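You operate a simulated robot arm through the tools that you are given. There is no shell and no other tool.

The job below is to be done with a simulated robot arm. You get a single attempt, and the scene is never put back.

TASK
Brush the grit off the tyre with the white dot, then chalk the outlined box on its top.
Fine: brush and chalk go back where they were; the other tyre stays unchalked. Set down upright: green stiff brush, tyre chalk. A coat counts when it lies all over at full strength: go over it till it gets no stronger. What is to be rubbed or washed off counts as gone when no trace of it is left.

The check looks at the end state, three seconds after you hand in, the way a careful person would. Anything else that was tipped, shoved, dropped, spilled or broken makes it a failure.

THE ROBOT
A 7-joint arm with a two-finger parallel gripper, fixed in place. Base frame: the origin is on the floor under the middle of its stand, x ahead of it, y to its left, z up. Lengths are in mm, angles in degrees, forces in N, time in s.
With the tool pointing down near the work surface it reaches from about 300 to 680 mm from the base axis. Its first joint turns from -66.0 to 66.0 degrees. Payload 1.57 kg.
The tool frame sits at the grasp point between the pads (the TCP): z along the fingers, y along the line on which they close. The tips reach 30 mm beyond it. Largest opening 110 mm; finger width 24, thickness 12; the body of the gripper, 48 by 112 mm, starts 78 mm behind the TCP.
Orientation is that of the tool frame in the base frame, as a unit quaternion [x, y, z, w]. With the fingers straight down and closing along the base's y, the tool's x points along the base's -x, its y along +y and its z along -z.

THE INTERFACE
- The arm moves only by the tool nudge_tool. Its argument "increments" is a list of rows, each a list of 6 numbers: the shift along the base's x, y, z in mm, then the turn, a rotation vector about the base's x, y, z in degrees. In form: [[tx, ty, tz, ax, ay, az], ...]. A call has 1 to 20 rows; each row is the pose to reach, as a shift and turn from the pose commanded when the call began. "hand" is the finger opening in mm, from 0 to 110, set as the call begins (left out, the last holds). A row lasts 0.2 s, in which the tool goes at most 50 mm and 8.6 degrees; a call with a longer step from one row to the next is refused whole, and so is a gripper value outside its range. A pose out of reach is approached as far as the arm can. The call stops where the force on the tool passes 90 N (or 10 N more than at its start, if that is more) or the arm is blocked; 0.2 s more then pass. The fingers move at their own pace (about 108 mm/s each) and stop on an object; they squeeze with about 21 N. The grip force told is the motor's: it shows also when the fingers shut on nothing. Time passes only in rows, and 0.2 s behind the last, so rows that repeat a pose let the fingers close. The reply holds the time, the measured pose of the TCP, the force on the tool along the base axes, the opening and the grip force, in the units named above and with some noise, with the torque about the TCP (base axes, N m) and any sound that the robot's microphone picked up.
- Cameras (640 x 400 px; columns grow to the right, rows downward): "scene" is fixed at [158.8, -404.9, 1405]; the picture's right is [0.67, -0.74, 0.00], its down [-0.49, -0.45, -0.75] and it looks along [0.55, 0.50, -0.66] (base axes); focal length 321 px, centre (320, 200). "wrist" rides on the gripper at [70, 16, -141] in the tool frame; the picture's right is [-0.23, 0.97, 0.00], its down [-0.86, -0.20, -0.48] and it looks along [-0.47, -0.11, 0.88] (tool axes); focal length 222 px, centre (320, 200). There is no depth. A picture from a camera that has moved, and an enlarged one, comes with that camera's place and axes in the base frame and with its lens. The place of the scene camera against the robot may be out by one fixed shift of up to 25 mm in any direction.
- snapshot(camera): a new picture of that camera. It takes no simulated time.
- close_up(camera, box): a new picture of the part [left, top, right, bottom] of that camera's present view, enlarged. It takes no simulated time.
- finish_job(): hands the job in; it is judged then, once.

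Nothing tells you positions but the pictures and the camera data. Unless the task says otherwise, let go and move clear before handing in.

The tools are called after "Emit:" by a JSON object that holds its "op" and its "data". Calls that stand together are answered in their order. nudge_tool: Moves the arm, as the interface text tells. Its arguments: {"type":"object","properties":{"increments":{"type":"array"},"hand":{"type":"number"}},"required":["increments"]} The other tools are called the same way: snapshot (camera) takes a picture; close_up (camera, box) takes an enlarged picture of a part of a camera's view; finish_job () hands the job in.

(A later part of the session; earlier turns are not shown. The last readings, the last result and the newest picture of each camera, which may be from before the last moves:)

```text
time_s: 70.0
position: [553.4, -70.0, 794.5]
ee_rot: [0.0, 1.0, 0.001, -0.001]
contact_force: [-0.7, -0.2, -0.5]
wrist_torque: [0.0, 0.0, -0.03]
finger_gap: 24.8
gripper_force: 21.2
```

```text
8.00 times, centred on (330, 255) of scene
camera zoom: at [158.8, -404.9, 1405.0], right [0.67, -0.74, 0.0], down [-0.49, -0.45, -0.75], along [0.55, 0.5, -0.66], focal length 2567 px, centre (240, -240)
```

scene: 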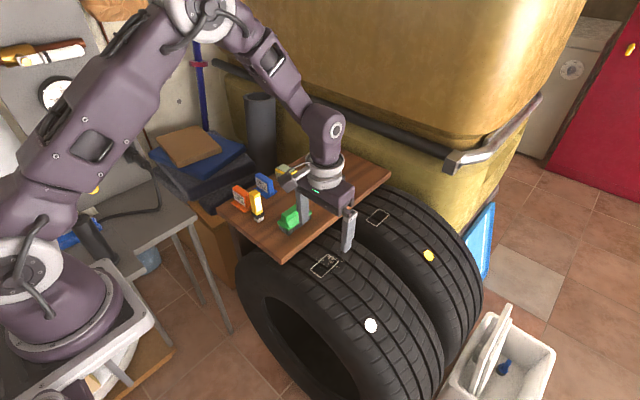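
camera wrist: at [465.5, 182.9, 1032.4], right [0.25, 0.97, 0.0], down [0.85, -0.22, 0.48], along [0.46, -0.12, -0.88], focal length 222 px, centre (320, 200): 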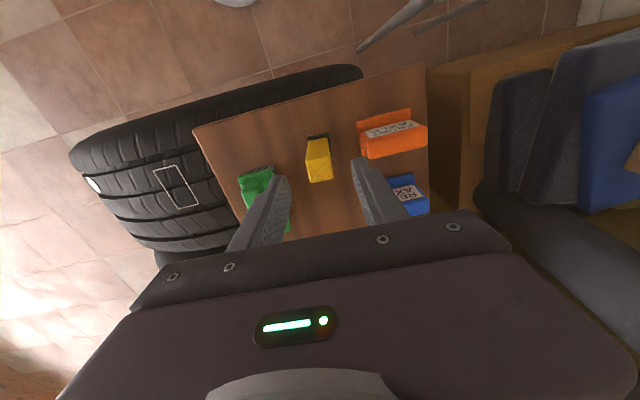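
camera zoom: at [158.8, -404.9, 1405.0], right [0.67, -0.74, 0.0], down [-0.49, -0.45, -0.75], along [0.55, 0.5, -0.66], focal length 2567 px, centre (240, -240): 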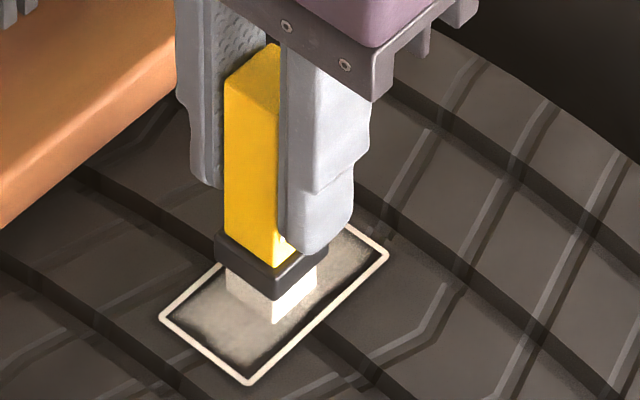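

The chalk lays down well and stays within the outline. Now I'll raster toward the near end of the box with short y-strokes.

Emit:
{"op": "nudge_tool", "data": {"increments": [[0, 0, -0.4, 0, 0, 0], [-3, 6, -0.5, 0, 0, 0], [-5, -6, -0.5, 0, 0, 0], [-8, 6, -0.6, 0, 0, 0], [-10, -6, -0.6, 0, 0, 0], [-13, 6, -0.6, 0, 0, 0], [-15, -6, -0.6, 0, 0, 0], [-18, 6, -0.6, 0, 0, 0], [-20, -6, -0.6, 0, 0, 0], [-22, 6, -0.6, 0, 0, 0], [-22, -6, -0.6, 0, 0, 0], [-22, 0, -0.6, 0, 0, 0]]}}

Emit:
{"op": "close_up", "data": {"camera": "wrist", "box": [270, 90, 370, 180]}}

Emit:
{"op": "close_up", "data": {"camera": "scene", "box": [300, 230, 360, 280]}}

```text
time_s: 72.6
position: [530.4, -71.8, 794.1]
ee_rot: [0.0, 1.0, 0.0, 0.0]
contact_force: [-0.4, -0.3, -1.0]
wrist_torque: [-0.1, 0.0, -0.02]
finger_gap: 24.7
gripper_force: 21.2
```

```text
4.44 times, centred on (320, 135) of wrist
camera zoom: at [459.4, -54.1, 935.6], right [0.23, 0.97, 0.0], down [0.86, -0.2, 0.48], along [0.47, -0.11, -0.88], focal length 987 px, centre (320, 489)
```

zoom: 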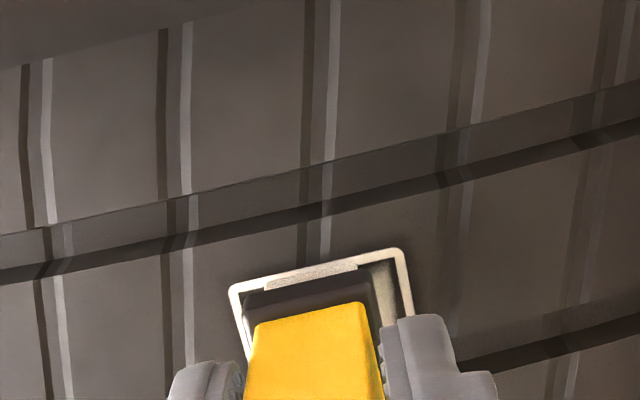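

```text
8.00 times, centred on (330, 255) of scene
camera zoom: at [158.8, -405.0, 1405.0], right [0.67, -0.74, 0.0], down [-0.49, -0.45, -0.75], along [0.55, 0.5, -0.66], focal length 2567 px, centre (240, -240)
```

zoom: 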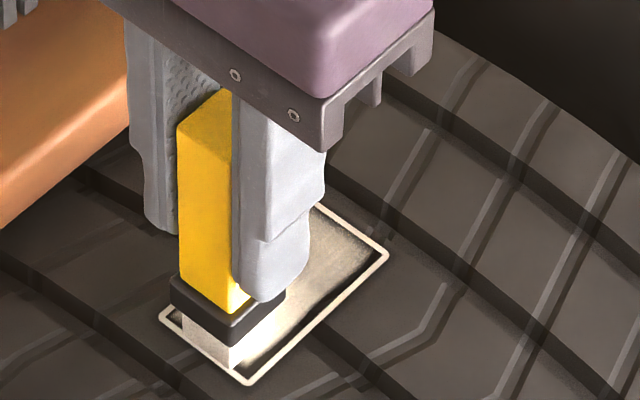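

The chalk is now at the near end of the box with contact lost. I'll press lightly again here and stroke across this end.

Emit:
{"op": "nudge_tool", "data": {"increments": [[0, 0, -0.4, 0, 0, 0], [0, 0, -0.8, 0, 0, 0], [0, 0, -0.8, 0, 0, 0]]}}

Emit:
{"op": "nudge_tool", "data": {"increments": [[0, 6, 0, 0, 0, 0], [0, 8, 0, 0, 0, 0], [0, 0, 0, 0, 0, 0], [0, -7, -0.1, 0, 0, 0], [0, 0, -0.1, 0, 0, 0], [0, 8, -0.1, 0, 0, 0], [0, 0, -0.1, 0, 0, 0], [0, -7, -0.1, 0, 0, 0], [0, 0, -0.1, 0, 0, 0]]}}

Emit:
{"op": "close_up", "data": {"camera": "scene", "box": [300, 230, 360, 280]}}

```text
time_s: 73.4
position: [531.3, -70.6, 792.8]
ee_rot: [-0.001, 1.0, 0.0, -0.001]
contact_force: [-4.7, -1.5, 13.4]
wrist_torque: [-0.07, 0.27, -0.03]
finger_gap: 25.3
gripper_force: 21.7
```

```text
time_s: 75.4
position: [531.0, -70.0, 792.6]
ee_rot: [0.0, 1.0, -0.001, 0.0]
contact_force: [0.4, -0.5, -1.7]
wrist_torque: [-0.01, 0.02, 0.01]
finger_gap: 24.7
gripper_force: 20.9
```

```text
8.00 times, centred on (330, 255) of scene
camera zoom: at [158.8, -405.0, 1405.0], right [0.67, -0.74, 0.0], down [-0.49, -0.45, -0.75], along [0.55, 0.5, -0.66], focal length 2567 px, centre (240, -240)
```

zoom: 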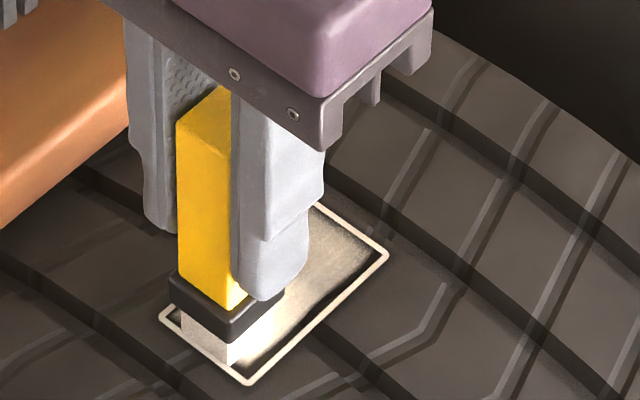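

Contact fades as the chalk slides in the grip, so I'll raster across with a small continuous downward feed to keep it touching.

Emit:
{"op": "nudge_tool", "data": {"increments": [[0, 0, -0.4, 0, 0, 0], [0, 7.5, -0.5, 0, 0, 0], [0, -7.5, -0.6, 0, 0, 0], [3, 7.5, -0.7, 0, 0, 0], [5, -7.5, -0.8, 0, 0, 0], [8, 7.5, -0.9, 0, 0, 0], [10, -7.5, -1.0, 0, 0, 0], [13, 7.5, -1.1, 0, 0, 0], [16, -7.5, -1.2, 0, 0, 0], [19, 7.5, -1.3, 0, 0, 0], [22, -7.5, -1.4, 0, 0, 0], [22, 0, -1.4, 0, 0, 0]]}}

Emit:
{"op": "close_up", "data": {"camera": "scene", "box": [300, 230, 360, 280]}}

Emit:
{"op": "close_up", "data": {"camera": "wrist", "box": [270, 90, 370, 180]}}

```text
time_s: 78.0
position: [553.2, -69.7, 789.8]
ee_rot: [0.0, 1.0, 0.001, 0.0]
contact_force: [1.0, -0.6, 0.1]
wrist_torque: [0.02, 0.05, 0.01]
finger_gap: 25.1
gripper_force: 21.2
```

```text
8.00 times, centred on (330, 255) of scene
camera zoom: at [158.8, -405.0, 1405.0], right [0.67, -0.74, 0.0], down [-0.49, -0.45, -0.75], along [0.55, 0.5, -0.66], focal length 2567 px, centre (240, -240)
```

zoom: 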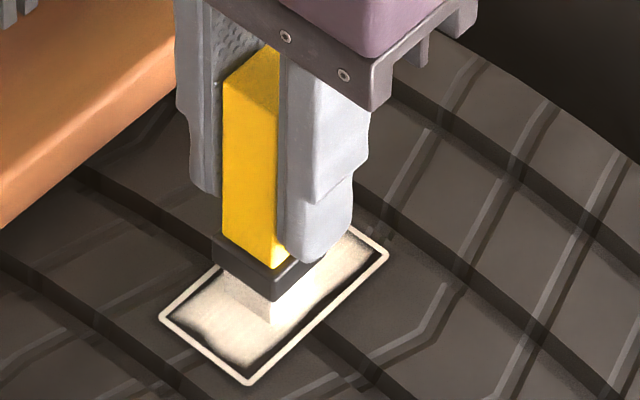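

```text
4.44 times, centred on (320, 135) of wrist
camera zoom: at [481.2, -52.7, 932.0], right [0.23, 0.97, 0.0], down [0.86, -0.2, 0.48], along [0.47, -0.11, -0.88], focal length 987 px, centre (320, 489)
```

zoom: 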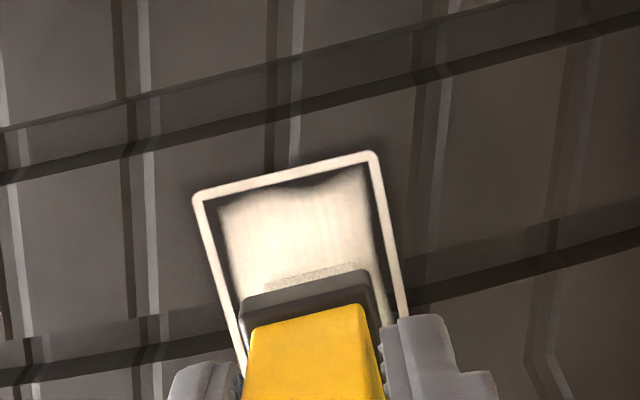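

The coat is getting strong in the middle. Next I'll raster the far half of the box with the same gentle downward feed.

Emit:
{"op": "nudge_tool", "data": {"increments": [[0, 0, -0.3, 0, 0, 0], [2, 7.5, -0.4, 0, 0, 0], [4, -7.5, -0.5, 0, 0, 0], [7, 7.5, -0.6, 0, 0, 0], [9, -7.5, -0.7, 0, 0, 0], [12, 7.5, -0.8, 0, 0, 0], [14, -7.5, -0.9, 0, 0, 0], [17, 7.5, -1.0, 0, 0, 0], [19, -7.5, -1.1, 0, 0, 0], [22, 7.5, -1.2, 0, 0, 0], [23, -7.5, -1.3, 0, 0, 0], [23, 7.5, -1.4, 0, 0, 0], [23, -7.5, -1.5, 0, 0, 0], [23, 0, -1.5, 0, 0, 0]]}}

Emit:
{"op": "close_up", "data": {"camera": "scene", "box": [300, 230, 360, 280]}}

Emit:
{"op": "close_up", "data": {"camera": "wrist", "box": [270, 70, 370, 160]}}

```text
time_s: 81.0
position: [577.0, -70.9, 790.2]
ee_rot: [0.0, 1.0, 0.0, 0.001]
contact_force: [-0.6, -4.1, 3.7]
wrist_torque: [-0.26, -0.06, -0.04]
finger_gap: 24.7
gripper_force: 21.0
```

```text
8.00 times, centred on (330, 255) of scene
camera zoom: at [158.7, -405.0, 1405.0], right [0.67, -0.74, 0.0], down [-0.49, -0.45, -0.75], along [0.55, 0.5, -0.66], focal length 2567 px, centre (240, -240)
```

zoom: 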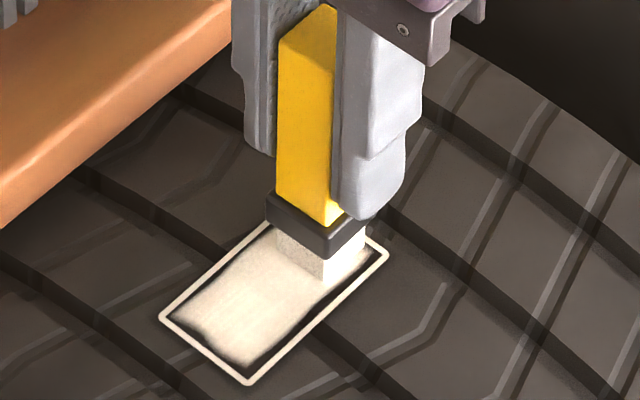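

```text
4.44 times, centred on (320, 115) of wrist
camera zoom: at [504.6, -53.8, 931.6], right [0.23, 0.97, 0.0], down [0.85, -0.2, 0.48], along [0.47, -0.11, -0.88], focal length 987 px, centre (320, 578)
```

zoom: 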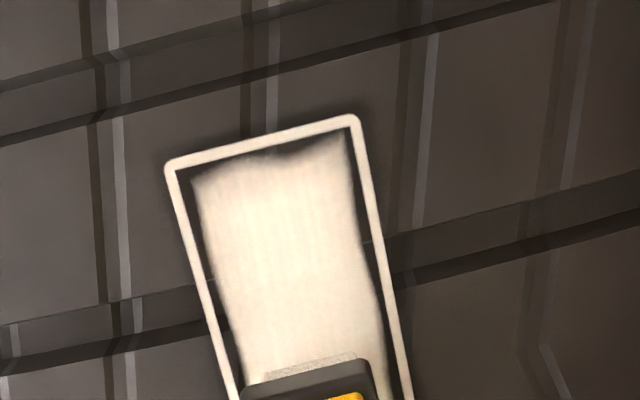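

Dark margins a few mm wide remain along the outline. I'll work closer to the edges, starting with the far end and the +y edge, and check that nothing marks outside.

Emit:
{"op": "nudge_tool", "data": {"increments": [[0, 5, 0, 0, 0, 0], [1.5, 9, -0.1, 0, 0, 0], [1.5, 0, -0.2, 0, 0, 0], [1.5, -9, -0.3, 0, 0, 0], [1.5, 0, -0.3, 0, 0, 0], [1.5, 9, -0.4, 0, 0, 0], [-4, 9, -0.45, 0, 0, 0], [-10, 9, -0.5, 0, 0, 0], [-16, 9, -0.55, 0, 0, 0], [-22, 9, -0.6, 0, 0, 0], [-28, 9, -0.65, 0, 0, 0], [-34, 9, -0.7, 0, 0, 0], [-40, 9, -0.75, 0, 0, 0], [-46, 9, -0.8, 0, 0, 0], [-46, 9, -0.8, 0, 0, 0]]}}

Emit:
{"op": "close_up", "data": {"camera": "scene", "box": [300, 230, 360, 280]}}

Emit:
{"op": "close_up", "data": {"camera": "wrist", "box": [270, 90, 370, 180]}}

```text
time_s: 84.2
position: [530.2, -61.9, 788.2]
ee_rot: [0.0, 1.0, 0.0, -0.001]
contact_force: [1.9, 0.4, 4.7]
wrist_torque: [0.05, -0.19, -0.01]
finger_gap: 24.9
gripper_force: 21.1
```

```text
8.00 times, centred on (330, 255) of scene
camera zoom: at [158.8, -404.9, 1405.0], right [0.67, -0.74, 0.0], down [-0.49, -0.45, -0.75], along [0.55, 0.5, -0.66], focal length 2567 px, centre (240, -240)
```

zoom: 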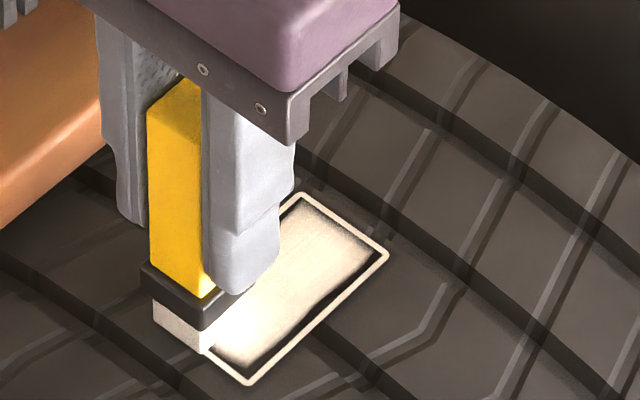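

```text
4.44 times, centred on (320, 135) of wrist
camera zoom: at [458.2, -43.4, 930.8], right [0.23, 0.97, 0.0], down [0.86, -0.2, 0.48], along [0.47, -0.11, -0.88], focal length 987 px, centre (320, 489)
```

zoom: 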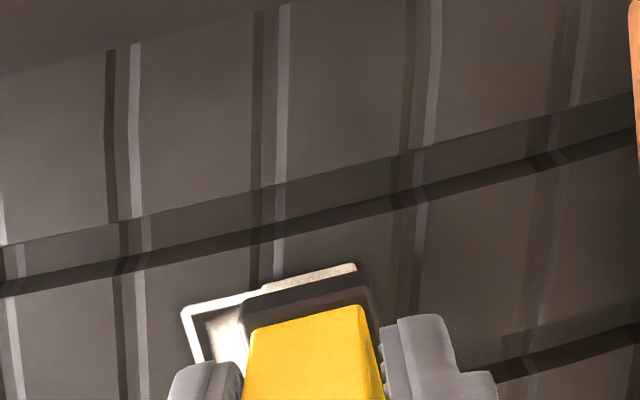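

The +y edge has filled in up to the outline. Now the near end, then the -y edge out to the far end.

Emit:
{"op": "nudge_tool", "data": {"increments": [[-1.5, 0, -0.1, 0, 0, 0], [-1.5, -5, -0.15, 0, 0, 0], [-1.5, -10, -0.2, 0, 0, 0], [-1.5, -18, -0.25, 0, 0, 0], [-1.5, -9, -0.3, 0, 0, 0], [-1.5, 0, -0.35, 0, 0, 0], [-1.5, -9, -0.4, 0, 0, 0], [-1.5, -18, -0.45, 0, 0, 0], [4, -18, -0.5, 0, 0, 0], [10, -18, -0.55, 0, 0, 0], [16, -18, -0.6, 0, 0, 0], [22, -18, -0.65, 0, 0, 0], [28, -18, -0.7, 0, 0, 0], [34, -18, -0.75, 0, 0, 0], [40, -18, -0.8, 0, 0, 0], [46, -18, -0.85, 0, 0, 0], [49, -18, -0.9, 0, 0, 0]]}}

Emit:
{"op": "close_up", "data": {"camera": "scene", "box": [300, 230, 360, 280]}}

Emit:
{"op": "close_up", "data": {"camera": "wrist", "box": [270, 70, 370, 160]}}

```text
time_s: 87.8
position: [580.6, -78.2, 788.0]
ee_rot: [0.0, 1.0, -0.001, 0.001]
contact_force: [-0.3, 0.3, -0.5]
wrist_torque: [0.0, 0.0, 0.01]
finger_gap: 25.1
gripper_force: 20.9
```

```text
8.00 times, centred on (330, 255) of scene
camera zoom: at [158.8, -404.9, 1405.0], right [0.67, -0.74, 0.0], down [-0.49, -0.45, -0.75], along [0.55, 0.5, -0.66], focal length 2567 px, centre (240, -240)
```

zoom: 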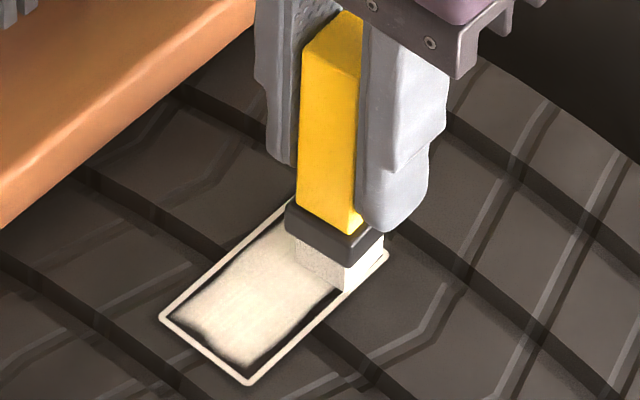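

```text
4.44 times, centred on (320, 115) of wrist
camera zoom: at [507.5, -61.1, 929.8], right [0.23, 0.97, 0.0], down [0.86, -0.2, 0.48], along [0.47, -0.11, -0.88], focal length 987 px, centre (320, 578)
```

zoom: 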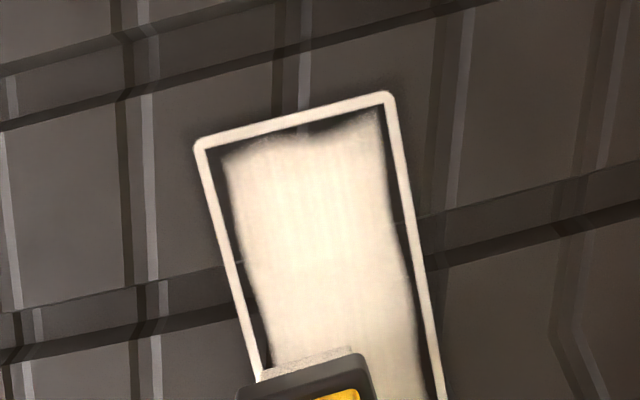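

The dark rim looks like a fixed feature of the mark rather than missed strokes, but I want every area at full strength. I'll re-establish contact at the far end and do another full set of strokes while monitoring force.

Emit:
{"op": "nudge_tool", "data": {"increments": [[-1, 2, -0.4, 0, 0, 0], [-1, 2, -0.8, 0, 0, 0], [-1, 2, -0.8, 0, 0, 0]]}}

Emit:
{"op": "nudge_tool", "data": {"increments": [[0, 5, -0.1, 0, 0, 0], [0, 10, -0.2, 0, 0, 0], [0, 15, -0.3, 0, 0, 0], [0, 10, -0.4, 0, 0, 0], [0, 5, -0.5, 0, 0, 0], [0, 0, -0.6, 0, 0, 0], [-4, 0, -0.7, 0, 0, 0], [-4, 5, -0.8, 0, 0, 0], [-4, 10, -0.9, 0, 0, 0], [-4, 15, -1.0, 0, 0, 0]]}}

Emit:
{"op": "close_up", "data": {"camera": "scene", "box": [300, 230, 360, 280]}}

```text
time_s: 88.6
position: [579.0, -76.8, 786.8]
ee_rot: [0.0, 1.0, 0.0, 0.0]
contact_force: [-0.2, 0.5, -0.8]
wrist_torque: [-0.02, -0.01, -0.01]
finger_gap: 24.9
gripper_force: 20.7
```

```text
time_s: 90.8
position: [572.9, -59.4, 785.0]
ee_rot: [0.0, 1.0, 0.0, 0.0]
contact_force: [-0.9, -0.9, 0.0]
wrist_torque: [-0.02, 0.0, 0.02]
finger_gap: 25.0
gripper_force: 21.4
```

```text
8.00 times, centred on (330, 255) of scene
camera zoom: at [158.8, -404.9, 1405.0], right [0.67, -0.74, 0.0], down [-0.49, -0.45, -0.75], along [0.55, 0.5, -0.66], focal length 2567 px, centre (240, -240)
```

zoom: 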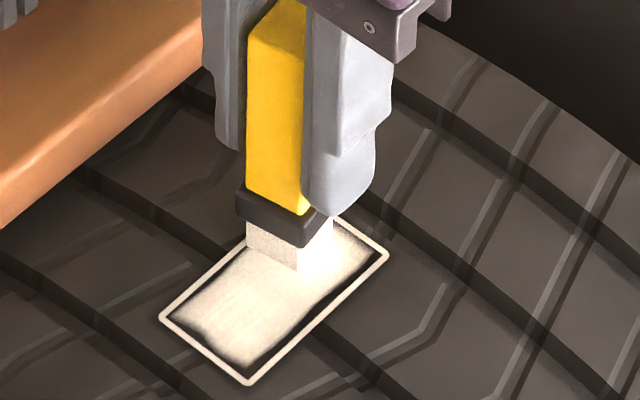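

I'll check where contact actually is now by lowering in small steps.

Emit:
{"op": "nudge_tool", "data": {"increments": [[0, -4, -0.3, 0, 0, 0], [0, -8, -0.6, 0, 0, 0], [0, -8, -0.6, 0, 0, 0]]}}

Emit:
{"op": "nudge_tool", "data": {"increments": [[0, 0, -0.3, 0, 0, 0], [0, 0, -0.6, 0, 0, 0], [0, 0, -0.6, 0, 0, 0]]}}

Emit:
{"op": "nudge_tool", "data": {"increments": [[0, 0, -0.3, 0, 0, 0], [0, 0, -0.6, 0, 0, 0], [0, 0, -0.6, 0, 0, 0]]}}

```text
time_s: 91.6
position: [574.1, -69.4, 785.4]
ee_rot: [0.0, 1.0, -0.001, 0.001]
contact_force: [0.2, 0.7, -0.8]
wrist_torque: [0.05, -0.04, -0.01]
finger_gap: 25.0
gripper_force: 20.7
```

```text
time_s: 92.4
position: [574.7, -71.0, 784.6]
ee_rot: [0.0, 1.0, 0.001, 0.0]
contact_force: [-5.5, 2.1, 13.8]
wrist_torque: [0.05, 0.13, 0.0]
finger_gap: 24.8
gripper_force: 21.1
```

```text
time_s: 93.2
position: [575.0, -70.2, 785.1]
ee_rot: [0.0, 1.0, 0.0, 0.001]
contact_force: [-0.4, 0.6, 14.3]
wrist_torque: [0.02, -0.08, 0.02]
finger_gap: 25.3
gripper_force: 20.4
```

Firm contact is back at cmd z≈784. I'll stroke here without extra feed, in short calls, and watch how the force behaves.

Emit:
{"op": "nudge_tool", "data": {"increments": [[2, 4, 0, 0, 0, 0], [2, 8, 0, 0, 0, 0], [2, 4, 0, 0, 0, 0], [2, 0, 0, 0, 0, 0], [2, -4, 0, 0, 0, 0], [2, -8, 0, 0, 0, 0], [2, -4, 0, 0, 0, 0], [2, 0, 0, 0, 0, 0]]}}

Emit:
{"op": "nudge_tool", "data": {"increments": [[-4, 4, -0.1, 0, 0, 0], [-4, 8, -0.1, 0, 0, 0], [-4, 4, -0.1, 0, 0, 0], [-4, 0, -0.1, 0, 0, 0], [-4, -4, -0.2, 0, 0, 0], [-4, -8, -0.2, 0, 0, 0], [-4, -4, -0.2, 0, 0, 0], [-4, 0, -0.2, 0, 0, 0]]}}

Emit:
{"op": "close_up", "data": {"camera": "scene", "box": [300, 230, 360, 280]}}

```text
time_s: 95.0
position: [577.2, -70.4, 783.2]
ee_rot: [0.0, 1.0, 0.0, 0.0]
contact_force: [-0.1, -0.1, -0.6]
wrist_torque: [-0.01, 0.0, 0.04]
finger_gap: 25.0
gripper_force: 21.2
```

```text
time_s: 96.8
position: [571.5, -70.3, 783.9]
ee_rot: [0.0, 1.0, 0.0, 0.0]
contact_force: [1.0, 0.3, -1.6]
wrist_torque: [0.03, 0.02, 0.0]
finger_gap: 25.1
gripper_force: 21.1
```

```text
8.00 times, centred on (330, 255) of scene
camera zoom: at [158.8, -404.9, 1405.0], right [0.67, -0.74, 0.0], down [-0.49, -0.45, -0.75], along [0.55, 0.5, -0.66], focal length 2567 px, centre (240, -240)
```

zoom: 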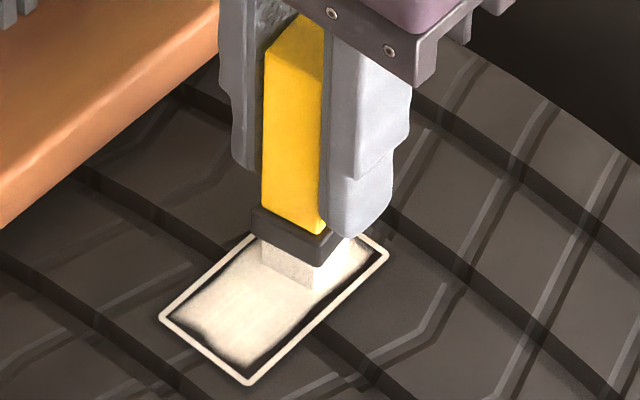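

I'll raise the chalk straight up and inspect the whole box before doing more.

Emit:
{"op": "nudge_tool", "data": {"increments": [[0, 0, 20, 0, 0, 0], [0, 0, 60, 0, 0, 0], [0, 0, 100, 0, 0, 0], [0, 0, 120, 0, 0, 0], [0, 0, 120, 0, 0, 0]]}}

Emit:
{"op": "close_up", "data": {"camera": "scene", "box": [310, 235, 360, 285]}}

Emit:
{"op": "snapshot", "data": {"camera": "wrist"}}

Emit:
{"op": "close_up", "data": {"camera": "scene", "box": [315, 245, 345, 285]}}

```text
time_s: 98.0
position: [573.2, -69.4, 905.2]
ee_rot: [0.0, 1.0, 0.0, 0.0]
contact_force: [-0.2, -1.0, -0.7]
wrist_torque: [0.03, -0.02, 0.0]
finger_gap: 25.0
gripper_force: 21.0
```

```text
8.00 times, centred on (335, 260) of scene
camera zoom: at [158.8, -404.9, 1405.0], right [0.67, -0.74, 0.0], down [-0.49, -0.45, -0.75], along [0.55, 0.5, -0.66], focal length 2567 px, centre (200, -280)
```

zoom: 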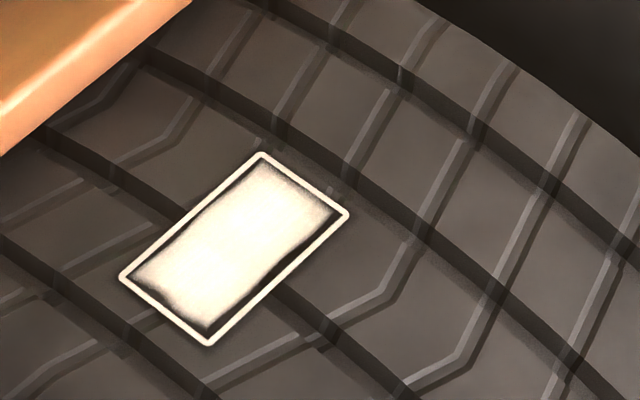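

```text
taken
camera wrist: at [501.3, -52.8, 1046.4], right [0.23, 0.97, 0.0], down [0.86, -0.2, 0.48], along [0.47, -0.11, -0.88], focal length 222 px, centre (320, 200)
```

wrist: 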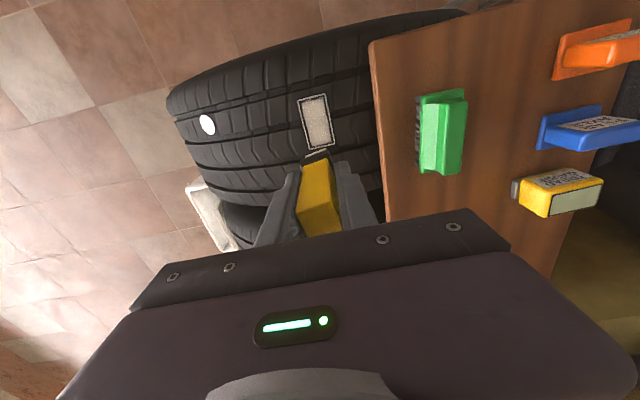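

```text
10.00 times, centred on (330, 265) of scene
camera zoom: at [158.8, -404.9, 1405.0], right [0.67, -0.74, 0.0], down [-0.49, -0.45, -0.75], along [0.55, 0.5, -0.66], focal length 3209 px, centre (220, -450)
```

zoom: 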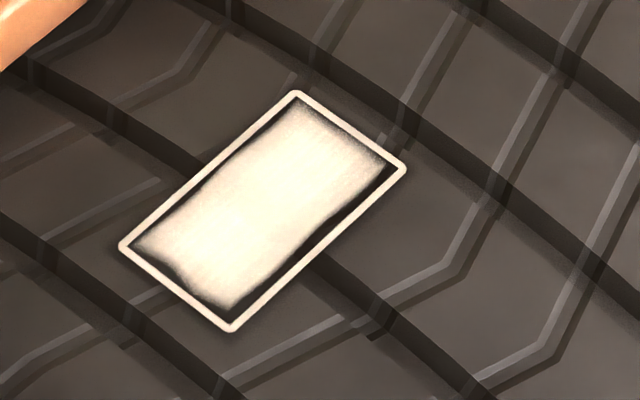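

The coat is at full strength in the middle but weaker toward the far end, the near corner and the -y edge. I'll go back down at the centre and press until the fingertips seat on the chalk's collar, so it stops slipping.

Emit:
{"op": "nudge_tool", "data": {"increments": [[-10, 0, -40, 0, 0, 0], [-19, 0, -80, 0, 0, 0], [-19, 0, -110, 0, 0, 0], [-19, 0, -118.2, 0, 0, 0], [-19, 0, -119.2, 0, 0, 0], [-19, 0, -120.2, 0, 0, 0], [-19, 0, -120.2, 0, 0, 0]]}}

Emit:
{"op": "nudge_tool", "data": {"increments": [[0, 0, -0.5, 0, 0, 0], [0, 0, -1, 0, 0, 0], [0, 0, -1, 0, 0, 0]]}}

Emit:
{"op": "nudge_tool", "data": {"increments": [[0, 0, -0.5, 0, 0, 0], [0, 0, -1, 0, 0, 0], [0, 0, -1, 0, 0, 0]]}}

Emit:
{"op": "nudge_tool", "data": {"increments": [[0, 0, -0.5, 0, 0, 0], [0, 0, -1, 0, 0, 0], [0, 0, -1, 0, 0, 0]]}}

```text
time_s: 99.6
position: [553.7, -70.1, 784.3]
ee_rot: [0.0, 1.0, 0.0, 0.001]
contact_force: [1.8, -1.3, 2.3]
wrist_torque: [-0.04, -0.07, -0.05]
finger_gap: 25.0
gripper_force: 21.0
```

```text
time_s: 100.4
position: [553.7, -70.1, 783.2]
ee_rot: [0.0, 1.0, 0.0, 0.002]
contact_force: [0.8, -2.7, 15.7]
wrist_torque: [-0.14, -0.14, 0.02]
finger_gap: 25.2
gripper_force: 21.1
```

```text
time_s: 101.2
position: [554.6, -69.2, 781.4]
ee_rot: [0.0, 1.0, 0.0, 0.0]
contact_force: [-2.6, -4.2, 22.2]
wrist_torque: [-0.26, 0.01, 0.01]
finger_gap: 25.2
gripper_force: 20.7
```

```text
time_s: 102.0
position: [552.7, -69.7, 782.3]
ee_rot: [0.0, 1.0, 0.0, 0.002]
contact_force: [-4.8, -3.2, 49.8]
wrist_torque: [-0.18, 0.24, 0.0]
finger_gap: 25.0
gripper_force: 20.8
```

The fingertips have now seated on the collar (force rises to 50 N), so the chalk is held rigidly. I'll back off to a light force.

Emit:
{"op": "nudge_tool", "data": {"increments": [[0, 0, 0.7, 0, 0, 0], [0, 0, 1.2, 0, 0, 0], [0, 0, 1.2, 0, 0, 0]]}}

Emit:
{"op": "nudge_tool", "data": {"increments": [[2, 4, 0, 0, 0, 0], [4, 0, 0, 0, 0, 0], [7, -4, 0, 0, 0, 0], [10, 0, 0, 0, 0, 0], [13, 4, 0, 0, 0, 0], [16, 0, 0, 0, 0, 0], [19, -4, 0, 0, 0, 0], [22, 0, 0, 0, 0, 0]]}}

```text
time_s: 102.8
position: [554.2, -71.1, 781.6]
ee_rot: [0.0, 1.0, 0.0, 0.0]
contact_force: [4.5, -8.3, 29.6]
wrist_torque: [-0.53, -0.38, 0.01]
finger_gap: 25.1
gripper_force: 20.2
```

```text
time_s: 104.6
position: [574.3, -72.6, 782.1]
ee_rot: [0.001, 1.0, -0.001, -0.001]
contact_force: [-14.0, -0.8, 23.9]
wrist_torque: [-0.08, 0.88, 0.0]
finger_gap: 25.7
gripper_force: 21.1
```

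Contact is steady now, at about 24 N, which is more than needed. I'll ease up a bit and work the far end with y-strokes, tilting slightly to follow the curve.

Emit:
{"op": "nudge_tool", "data": {"increments": [[0, 0, 0.3, 0, 0, 0], [0, 5, 0.3, -0.7, 0, 0], [0, 10, 0.2, -1.4, 0, 0], [0, 5, 0.3, -0.7, 0, 0], [0, 0, 0.3, 0, 0, 0], [0, -5, 0.3, 0.7, 0, 0], [0, -10, 0.2, 1.4, 0, 0], [2, -5, 0.3, 0.7, 0, 0], [2, 0, 0.3, 0, 0, 0], [2, 5, 0.3, -0.7, 0, 0], [2, 10, 0.2, -1.4, 0, 0], [2, 5, 0.3, -0.7, 0, 0], [2, 0, 0.3, 0, 0, 0], [2, -5, 0.3, 0.7, 0, 0], [2, -10, 0.2, 1.4, 0, 0], [2, -5, 0.3, 0.7, 0, 0], [2, 0, 0.3, 0, 0, 0]]}}

Emit:
{"op": "close_up", "data": {"camera": "scene", "box": [300, 230, 360, 280]}}

```text
time_s: 108.2
position: [577.3, -71.2, 783.6]
ee_rot: [0.0, 1.0, -0.001, 0.001]
contact_force: [1.0, -4.3, 4.8]
wrist_torque: [-0.29, -0.05, -0.01]
finger_gap: 25.2
gripper_force: 21.0
```

```text
8.00 times, centred on (330, 255) of scene
camera zoom: at [158.7, -405.0, 1405.0], right [0.67, -0.74, 0.0], down [-0.49, -0.45, -0.75], along [0.55, 0.5, -0.66], focal length 2567 px, centre (240, -240)
```

zoom: 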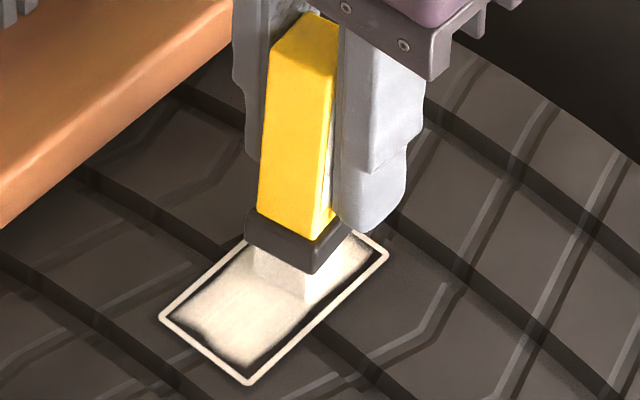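

The x-drag has pitched the chalk slightly in the grip. Dragging back toward -x should straighten it, so I'll do that and check.

Emit:
{"op": "nudge_tool", "data": {"increments": [[-3, 0, -0.2, 0, 0, 0], [-6, 0, -0.3, 0, 0, 0], [-9, 0, -0.3, 0, 0, 0], [-12, 0, -0.3, 0, 0, 0], [-15, 0, -0.3, 0, 0, 0]]}}

Emit:
{"op": "close_up", "data": {"camera": "scene", "box": [300, 230, 360, 280]}}

```text
time_s: 109.4
position: [563.2, -68.6, 782.5]
ee_rot: [0.001, 1.0, 0.0, 0.0]
contact_force: [11.5, 1.6, 15.4]
wrist_torque: [0.14, -0.51, 0.0]
finger_gap: 25.4
gripper_force: 20.6
```

```text
8.00 times, centred on (330, 255) of scene
camera zoom: at [158.8, -404.9, 1405.0], right [0.67, -0.74, 0.0], down [-0.49, -0.45, -0.75], along [0.55, 0.5, -0.66], focal length 2567 px, centre (240, -240)
```

zoom: 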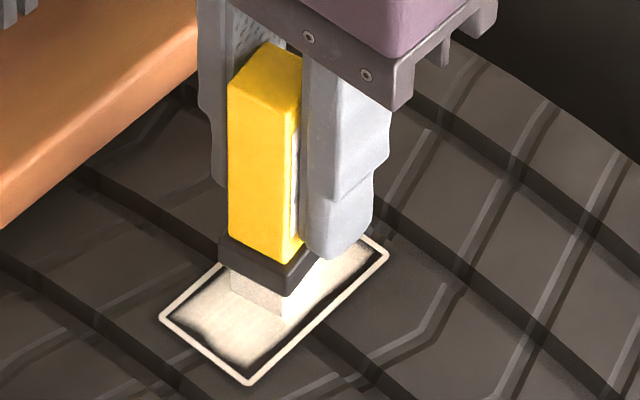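

I'll check how the chalk sits relative to the fingers from the wrist camera.

Emit:
{"op": "close_up", "data": {"camera": "wrist", "box": [260, 90, 380, 230]}}

Emit:
{"op": "close_up", "data": {"camera": "scene", "box": [290, 200, 370, 270]}}

```text
2.86 times, centred on (320, 160) of wrist
camera zoom: at [490.9, -52.6, 923.7], right [0.23, 0.97, 0.0], down [0.85, -0.2, 0.48], along [0.47, -0.11, -0.88], focal length 635 px, centre (320, 314)
```

zoom: 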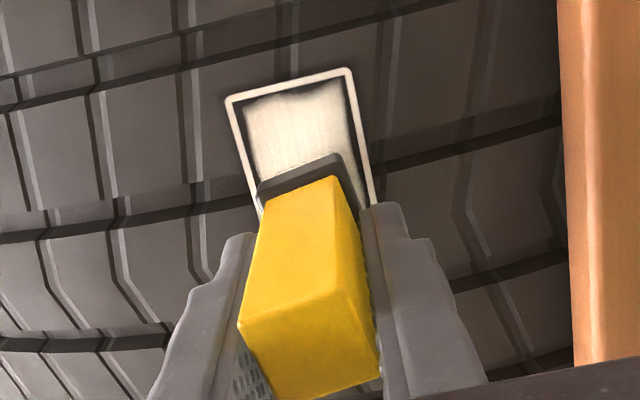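

```text
5.71 times, centred on (330, 235) of scene
camera zoom: at [158.8, -404.9, 1405.0], right [0.67, -0.74, 0.0], down [-0.49, -0.45, -0.75], along [0.55, 0.5, -0.66], focal length 1834 px, centre (263, 0)
```

zoom: 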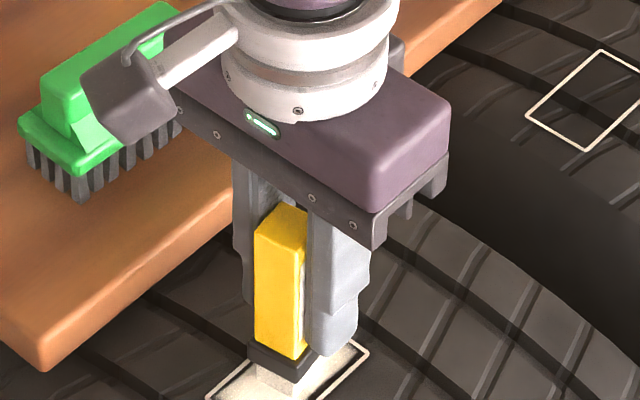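

The chalk has shifted about 8 mm toward -x in the grip but is still upright and firmly held. From here I'll use only y-strokes with light force and lift between x-steps, so it can't drag. Going to the far end first.

Emit:
{"op": "nudge_tool", "data": {"increments": [[0, 0, 4, 0, 0, 0], [10, 0, 4, 0, 0, 0], [21, 0, 4, 0, 0, 0], [21, 0, 2, 0, 0, 0], [21, 0, 1.2, 0, 0, 0], [21, 0, 1.2, 0, 0, 0]]}}

Emit:
{"op": "nudge_tool", "data": {"increments": [[0, 0, -0.3, 0, 0, 0], [0, 0, -0.6, 0, 0, 0], [0, 0, -0.6, 0, 0, 0]]}}

Emit:
{"op": "nudge_tool", "data": {"increments": [[0, 0, -0.3, 0, 0, 0], [0, 0, -0.6, 0, 0, 0], [0, 0, -0.6, 0, 0, 0]]}}

Emit:
{"op": "close_up", "data": {"camera": "scene", "box": [300, 230, 360, 280]}}

```text
time_s: 110.8
position: [582.8, -69.7, 782.3]
ee_rot: [0.0, 1.0, 0.0, 0.0]
contact_force: [-0.3, 0.2, -1.6]
wrist_torque: [-0.01, 0.03, 0.01]
finger_gap: 25.2
gripper_force: 21.2
```

```text
time_s: 111.6
position: [583.3, -69.8, 782.4]
ee_rot: [0.0, 1.0, 0.0, 0.0]
contact_force: [-0.5, 0.8, -0.1]
wrist_torque: [0.0, -0.02, -0.01]
finger_gap: 25.2
gripper_force: 20.6
```

```text
time_s: 112.4
position: [583.9, -70.1, 781.9]
ee_rot: [0.001, 1.0, -0.001, -0.001]
contact_force: [-6.6, -0.4, 13.6]
wrist_torque: [0.06, 0.54, 0.04]
finger_gap: 25.2
gripper_force: 20.6
```

```text
8.00 times, centred on (330, 255) of scene
camera zoom: at [158.4, -404.9, 1405.0], right [0.67, -0.74, 0.0], down [-0.49, -0.45, -0.75], along [0.55, 0.5, -0.66], focal length 2567 px, centre (240, -240)
```

zoom: 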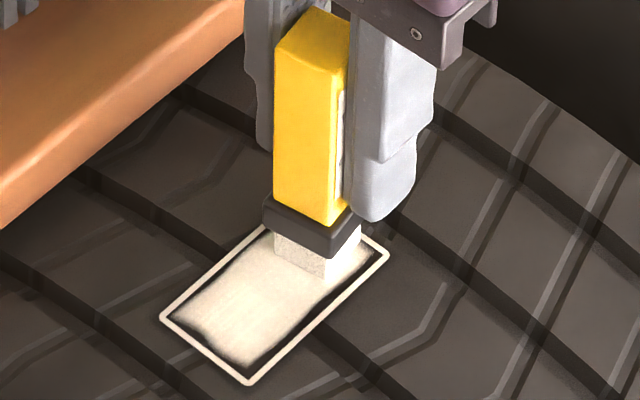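

There's a 13 N contact at the far end with the chalk upright. Now y-strokes here, spanning edge to edge.

Emit:
{"op": "nudge_tool", "data": {"increments": [[0, 5, 0.2, -0.7, 0, 0], [0, 10, 0.1, -1.4, 0, 0], [0, 5, 0.2, -0.7, 0, 0], [0, 0, 0.2, 0, 0, 0], [0, -5, 0.2, 0.7, 0, 0], [0, -11, 0.1, 1.5, 0, 0], [0, -5, 0.2, 0.7, 0, 0], [0, 0, 0.2, 0, 0, 0]]}}

Emit:
{"op": "nudge_tool", "data": {"increments": [[0, 5, -0.1, -0.7, 0, 0], [0, 10, -0.2, -1.4, 0, 0], [0, 5, -0.1, -0.7, 0, 0], [0, 0, -0.1, 0, 0, 0], [0, -5, -0.1, 0.7, 0, 0], [0, -11, -0.2, 1.5, 0, 0], [0, -11, -0.2, 1.5, 0, 0]]}}

Emit:
{"op": "close_up", "data": {"camera": "scene", "box": [300, 230, 360, 280]}}

```text
time_s: 114.2
position: [583.3, -69.4, 781.9]
ee_rot: [0.0, 1.0, 0.0, -0.001]
contact_force: [0.1, -5.6, 4.6]
wrist_torque: [-0.24, 0.08, 0.08]
finger_gap: 25.2
gripper_force: 21.0
```

```text
time_s: 115.8
position: [582.7, -81.1, 781.9]
ee_rot: [0.0, 1.0, 0.013, 0.0]
contact_force: [-1.6, 3.1, 3.6]
wrist_torque: [0.2, 0.08, -0.01]
finger_gap: 25.5
gripper_force: 21.3
```

```text
8.00 times, centred on (330, 255) of scene
camera zoom: at [158.8, -404.9, 1405.0], right [0.67, -0.74, 0.0], down [-0.49, -0.45, -0.75], along [0.55, 0.5, -0.66], focal length 2567 px, centre (240, -240)
```

zoom: 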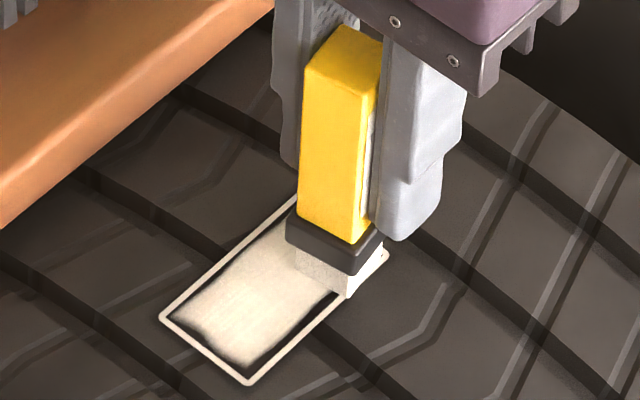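

Contact is now light and stable (about 4 N). I'll move slowly along the -y edge toward the near end, checking force as I go.

Emit:
{"op": "nudge_tool", "data": {"increments": [[-3, 0, 0, 0, 0, 0], [-6, 0, 0, 0, 0, 0], [-9, 0, 0, 0, 0, 0], [-12, 0, 0, 0, 0, 0], [-15, 0, 0, 0, 0, 0]]}}

Emit:
{"op": "nudge_tool", "data": {"increments": [[-3, 0, 0, 0, 0, 0], [-6, 0, 0, 0, 0, 0], [-9, 0, 0, 0, 0, 0], [-12, 0, 0, 0, 0, 0], [-15, 0, 0, 0, 0, 0]]}}

Emit:
{"op": "close_up", "data": {"camera": "scene", "box": [300, 230, 360, 280]}}

```text
time_s: 117.0
position: [567.9, -81.3, 782.3]
ee_rot: [0.0, 1.0, 0.013, 0.0]
contact_force: [-0.3, 0.2, 0.2]
wrist_torque: [0.03, 0.02, 0.02]
finger_gap: 25.1
gripper_force: 21.3
```

```text
time_s: 118.2
position: [553.6, -80.3, 782.3]
ee_rot: [0.0, 1.0, 0.012, -0.001]
contact_force: [2.9, 0.3, 1.4]
wrist_torque: [-0.05, -0.11, 0.01]
finger_gap: 25.3
gripper_force: 20.4
```

```text
8.00 times, centred on (330, 255) of scene
camera zoom: at [158.8, -404.9, 1405.0], right [0.67, -0.74, 0.0], down [-0.49, -0.45, -0.75], along [0.55, 0.5, -0.66], focal length 2567 px, centre (240, -240)
```

zoom: 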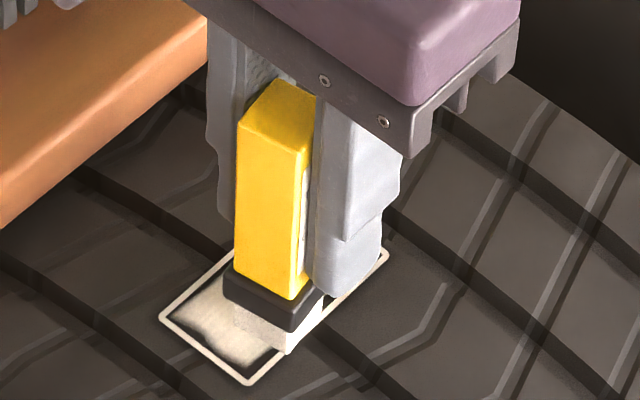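

Force has dropped, so I'll add a little pressure and continue along the -y edge to the near end, then stroke across it.

Emit:
{"op": "nudge_tool", "data": {"increments": [[0, 0, -0.3, 0, 0, 0], [-3, 0, -0.4, 0, 0, 0], [-6, 0, -0.4, 0, 0, 0], [-9, 0, -0.5, 0, 0, 0], [-12, 0, -0.5, 0, 0, 0], [-15, 0, -0.5, 0, 0, 0]]}}

Emit:
{"op": "close_up", "data": {"camera": "scene", "box": [300, 230, 360, 280]}}

Emit:
{"op": "nudge_tool", "data": {"increments": [[-1, 5, -0.1, -0.7, 0, 0], [-1, 11, -0.1, -1.5, 0, 0], [-1, 16, -0.1, -2.2, 0, 0], [-1, 21, -0.2, -2.9, 0, 0], [-1, 16, -0.1, -2.2, 0, 0], [-1, 11, -0.1, -1.5, 0, 0], [-1, 5, -0.1, -0.7, 0, 0], [-1, 0, -0.2, 0, 0, 0]]}}

Emit:
{"op": "close_up", "data": {"camera": "scene", "box": [300, 230, 360, 280]}}

```text
time_s: 119.6
position: [538.7, -80.9, 781.6]
ee_rot: [0.001, 1.0, 0.013, 0.001]
contact_force: [12.6, 1.0, 16.6]
wrist_torque: [-0.06, -0.62, 0.15]
finger_gap: 25.3
gripper_force: 20.9
```

```text
8.00 times, centred on (330, 255) of scene
camera zoom: at [158.8, -404.9, 1405.0], right [0.67, -0.74, 0.0], down [-0.49, -0.45, -0.75], along [0.55, 0.5, -0.66], focal length 2567 px, centre (240, -240)
```

zoom: 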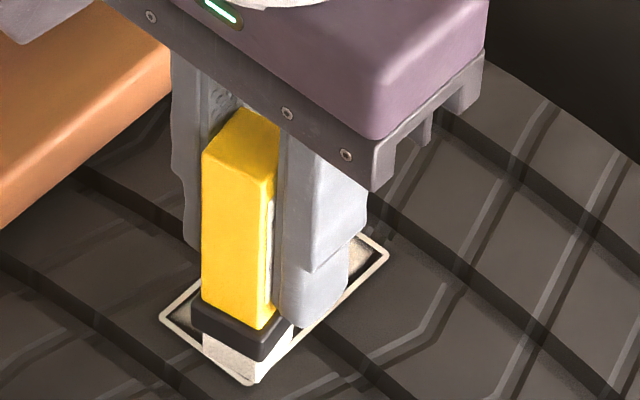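

```text
time_s: 121.4
position: [536.8, -79.2, 782.2]
ee_rot: [0.0, 1.0, 0.014, 0.0]
contact_force: [-0.2, 23.4, 31.1]
wrist_torque: [1.15, 0.34, -0.26]
finger_gap: 25.3
gripper_force: 21.4
```

```text
8.00 times, centred on (330, 255) of scene
camera zoom: at [158.3, -404.4, 1405.2], right [0.67, -0.74, 0.0], down [-0.49, -0.45, -0.75], along [0.55, 0.5, -0.66], focal length 2567 px, centre (240, -240)
```

zoom: 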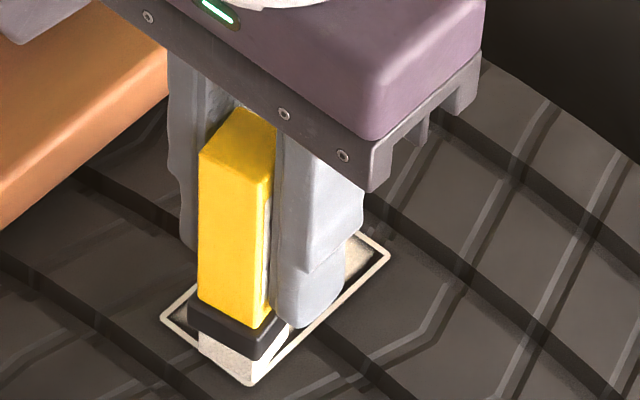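

Force rose to 31 N, so I'll lift off straight up and inspect the coat.

Emit:
{"op": "nudge_tool", "data": {"increments": [[0, 0, 3, 0, 0, 0], [0, 0, 30, -1.5, 0, 0], [0, 0, 75, -1.5, 0, 0], [0, 0, 120, -1.5, 0, 0], [0, 0, 120, -1.5, 0, 0]]}}

Emit:
{"op": "close_up", "data": {"camera": "scene", "box": [315, 245, 345, 285]}}

Emit:
{"op": "close_up", "data": {"camera": "wrist", "box": [280, 70, 380, 200]}}

Emit:
{"op": "close_up", "data": {"camera": "scene", "box": [280, 170, 370, 250]}}

```text
time_s: 122.6
position: [537.6, -83.1, 901.4]
ee_rot: [0.0, 1.0, 0.0, 0.001]
contact_force: [0.0, -0.3, 0.1]
wrist_torque: [0.0, 0.05, 0.01]
finger_gap: 25.1
gripper_force: 20.7
```

```text
10.00 times, centred on (330, 265) of scene
camera zoom: at [158.8, -404.9, 1405.0], right [0.67, -0.74, 0.0], down [-0.49, -0.45, -0.75], along [0.55, 0.5, -0.66], focal length 3209 px, centre (220, -450)
```

zoom: 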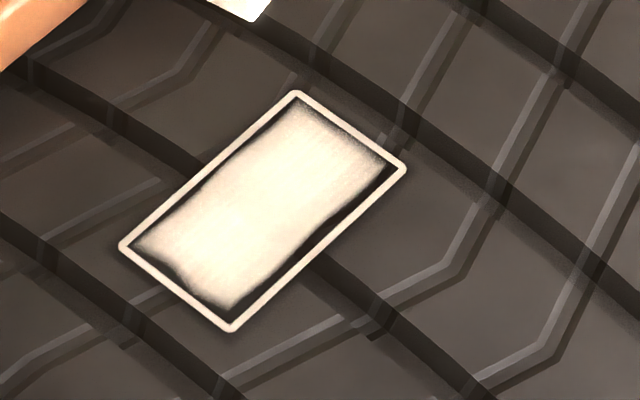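

```text
3.08 times, centred on (330, 135) of wrist
camera zoom: at [466.0, -65.4, 1044.3], right [0.23, 0.97, 0.0], down [0.86, -0.2, 0.48], along [0.47, -0.11, -0.88], focal length 684 px, centre (289, 400)
```

zoom: 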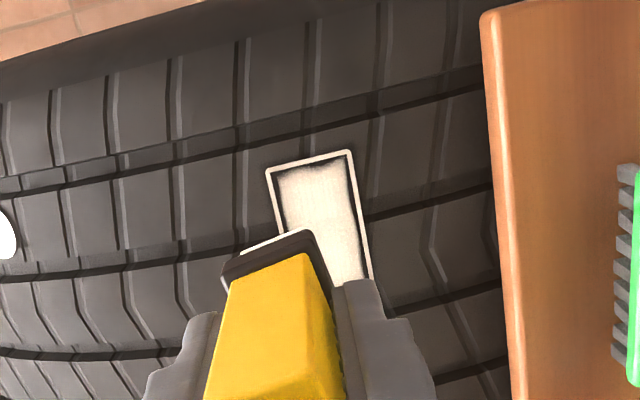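

```text
5.00 times, centred on (325, 210) of scene
camera zoom: at [158.8, -404.9, 1405.0], right [0.67, -0.74, 0.0], down [-0.49, -0.45, -0.75], along [0.55, 0.5, -0.66], focal length 1604 px, centre (295, 150)
```

zoom: 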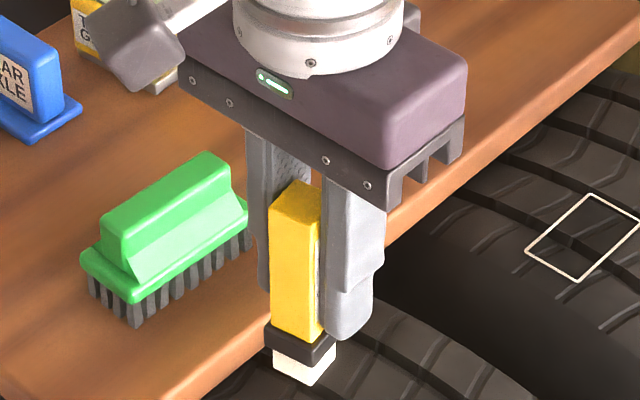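

The coat outline looks unchanged after rubbing the rim, which suggests its edge shape is fixed. I'll view it unobstructed from the wrist camera to judge how uniform it is.

Emit:
{"op": "nudge_tool", "data": {"increments": [[0, -40, 0, 0, 0, 0], [0, -60, 0, 0, 0, 0], [0, -60, 0, 0, 0, 0]]}}

Emit:
{"op": "close_up", "data": {"camera": "wrist", "box": [340, 100, 420, 170]}}

Emit:
{"op": "close_up", "data": {"camera": "scene", "box": [318, 248, 342, 278]}}

```text
time_s: 123.4
position: [539.1, -142.5, 901.4]
ee_rot: [0.0, 1.0, -0.001, 0.0]
contact_force: [0.0, -0.6, -0.2]
wrist_torque: [-0.02, -0.02, -0.03]
finger_gap: 25.5
gripper_force: 20.6
```

```text
5.71 times, centred on (380, 135) of wrist
camera zoom: at [466.6, -126.1, 1043.5], right [0.23, 0.97, 0.0], down [0.86, -0.2, 0.48], along [0.47, -0.11, -0.88], focal length 1269 px, centre (-23, 571)
```

zoom: 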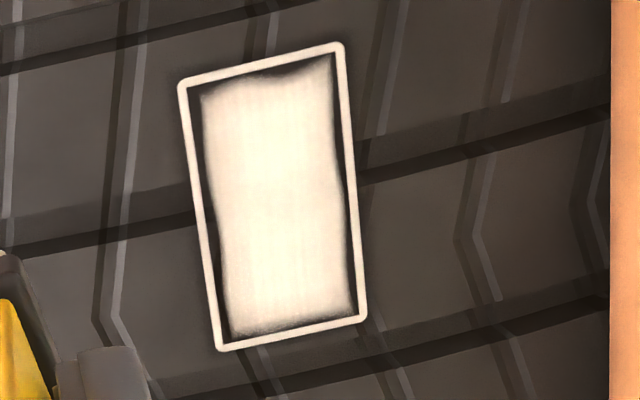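

```text
13.33 times, centred on (330, 263) of scene
camera zoom: at [158.8, -405.0, 1405.0], right [0.67, -0.74, 0.0], down [-0.49, -0.45, -0.75], along [0.55, 0.5, -0.66], focal length 4278 px, centre (187, -640)
```

zoom: 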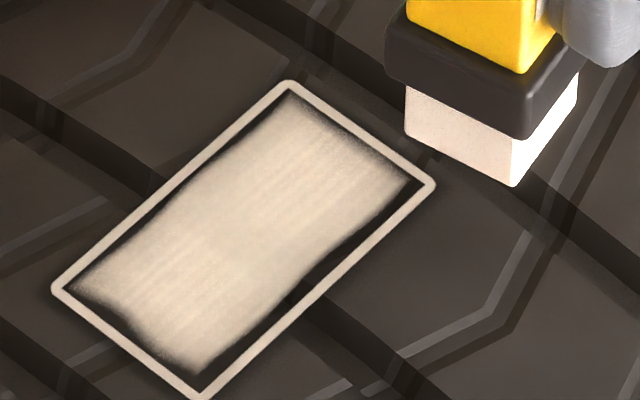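

The middle is uniformly white, while the ends look slightly grainier. I'll do a complete second pass in a zigzag of y-strokes from near end to far end at steady light contact, then compare.

Emit:
{"op": "nudge_tool", "data": {"increments": [[0, 36, 0, 0, 0, 0], [0, 71, 0, 0, 0, 0], [0, 71, -45, 0, 0, 0], [0, 71, -90, 0, 0, 0], [0, 71, -114, 0, 0, 0], [0, 71, -118, 0, 0, 0], [0, 71, -119, 0, 0, 0], [0, 71, -119.2, 0, 0, 0]]}}

Emit:
{"op": "close_up", "data": {"camera": "wrist", "box": [270, 90, 370, 180]}}

Emit:
{"op": "close_up", "data": {"camera": "scene", "box": [300, 230, 360, 280]}}

```text
time_s: 125.2
position: [536.6, -70.5, 782.8]
ee_rot: [-0.001, 1.0, 0.0, 0.0]
contact_force: [0.0, -1.4, -0.9]
wrist_torque: [0.01, 0.0, -0.01]
finger_gap: 25.4
gripper_force: 21.5
```

```text
4.44 times, centred on (320, 135) of wrist
camera zoom: at [465.5, -53.8, 924.1], right [0.23, 0.97, 0.0], down [0.85, -0.2, 0.48], along [0.47, -0.11, -0.88], focal length 987 px, centre (320, 489)
```

zoom: 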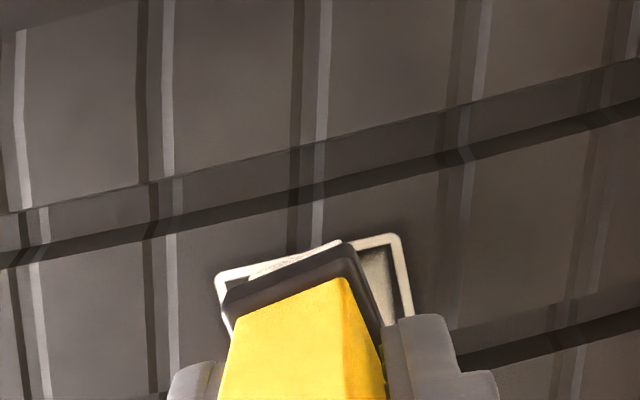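

```text
8.00 times, centred on (330, 255) of scene
camera zoom: at [158.8, -404.9, 1405.0], right [0.67, -0.74, 0.0], down [-0.49, -0.45, -0.75], along [0.55, 0.5, -0.66], focal length 2567 px, centre (240, -240)
```

zoom: 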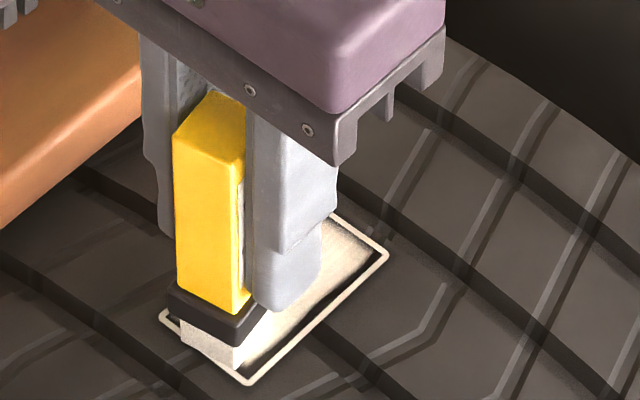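

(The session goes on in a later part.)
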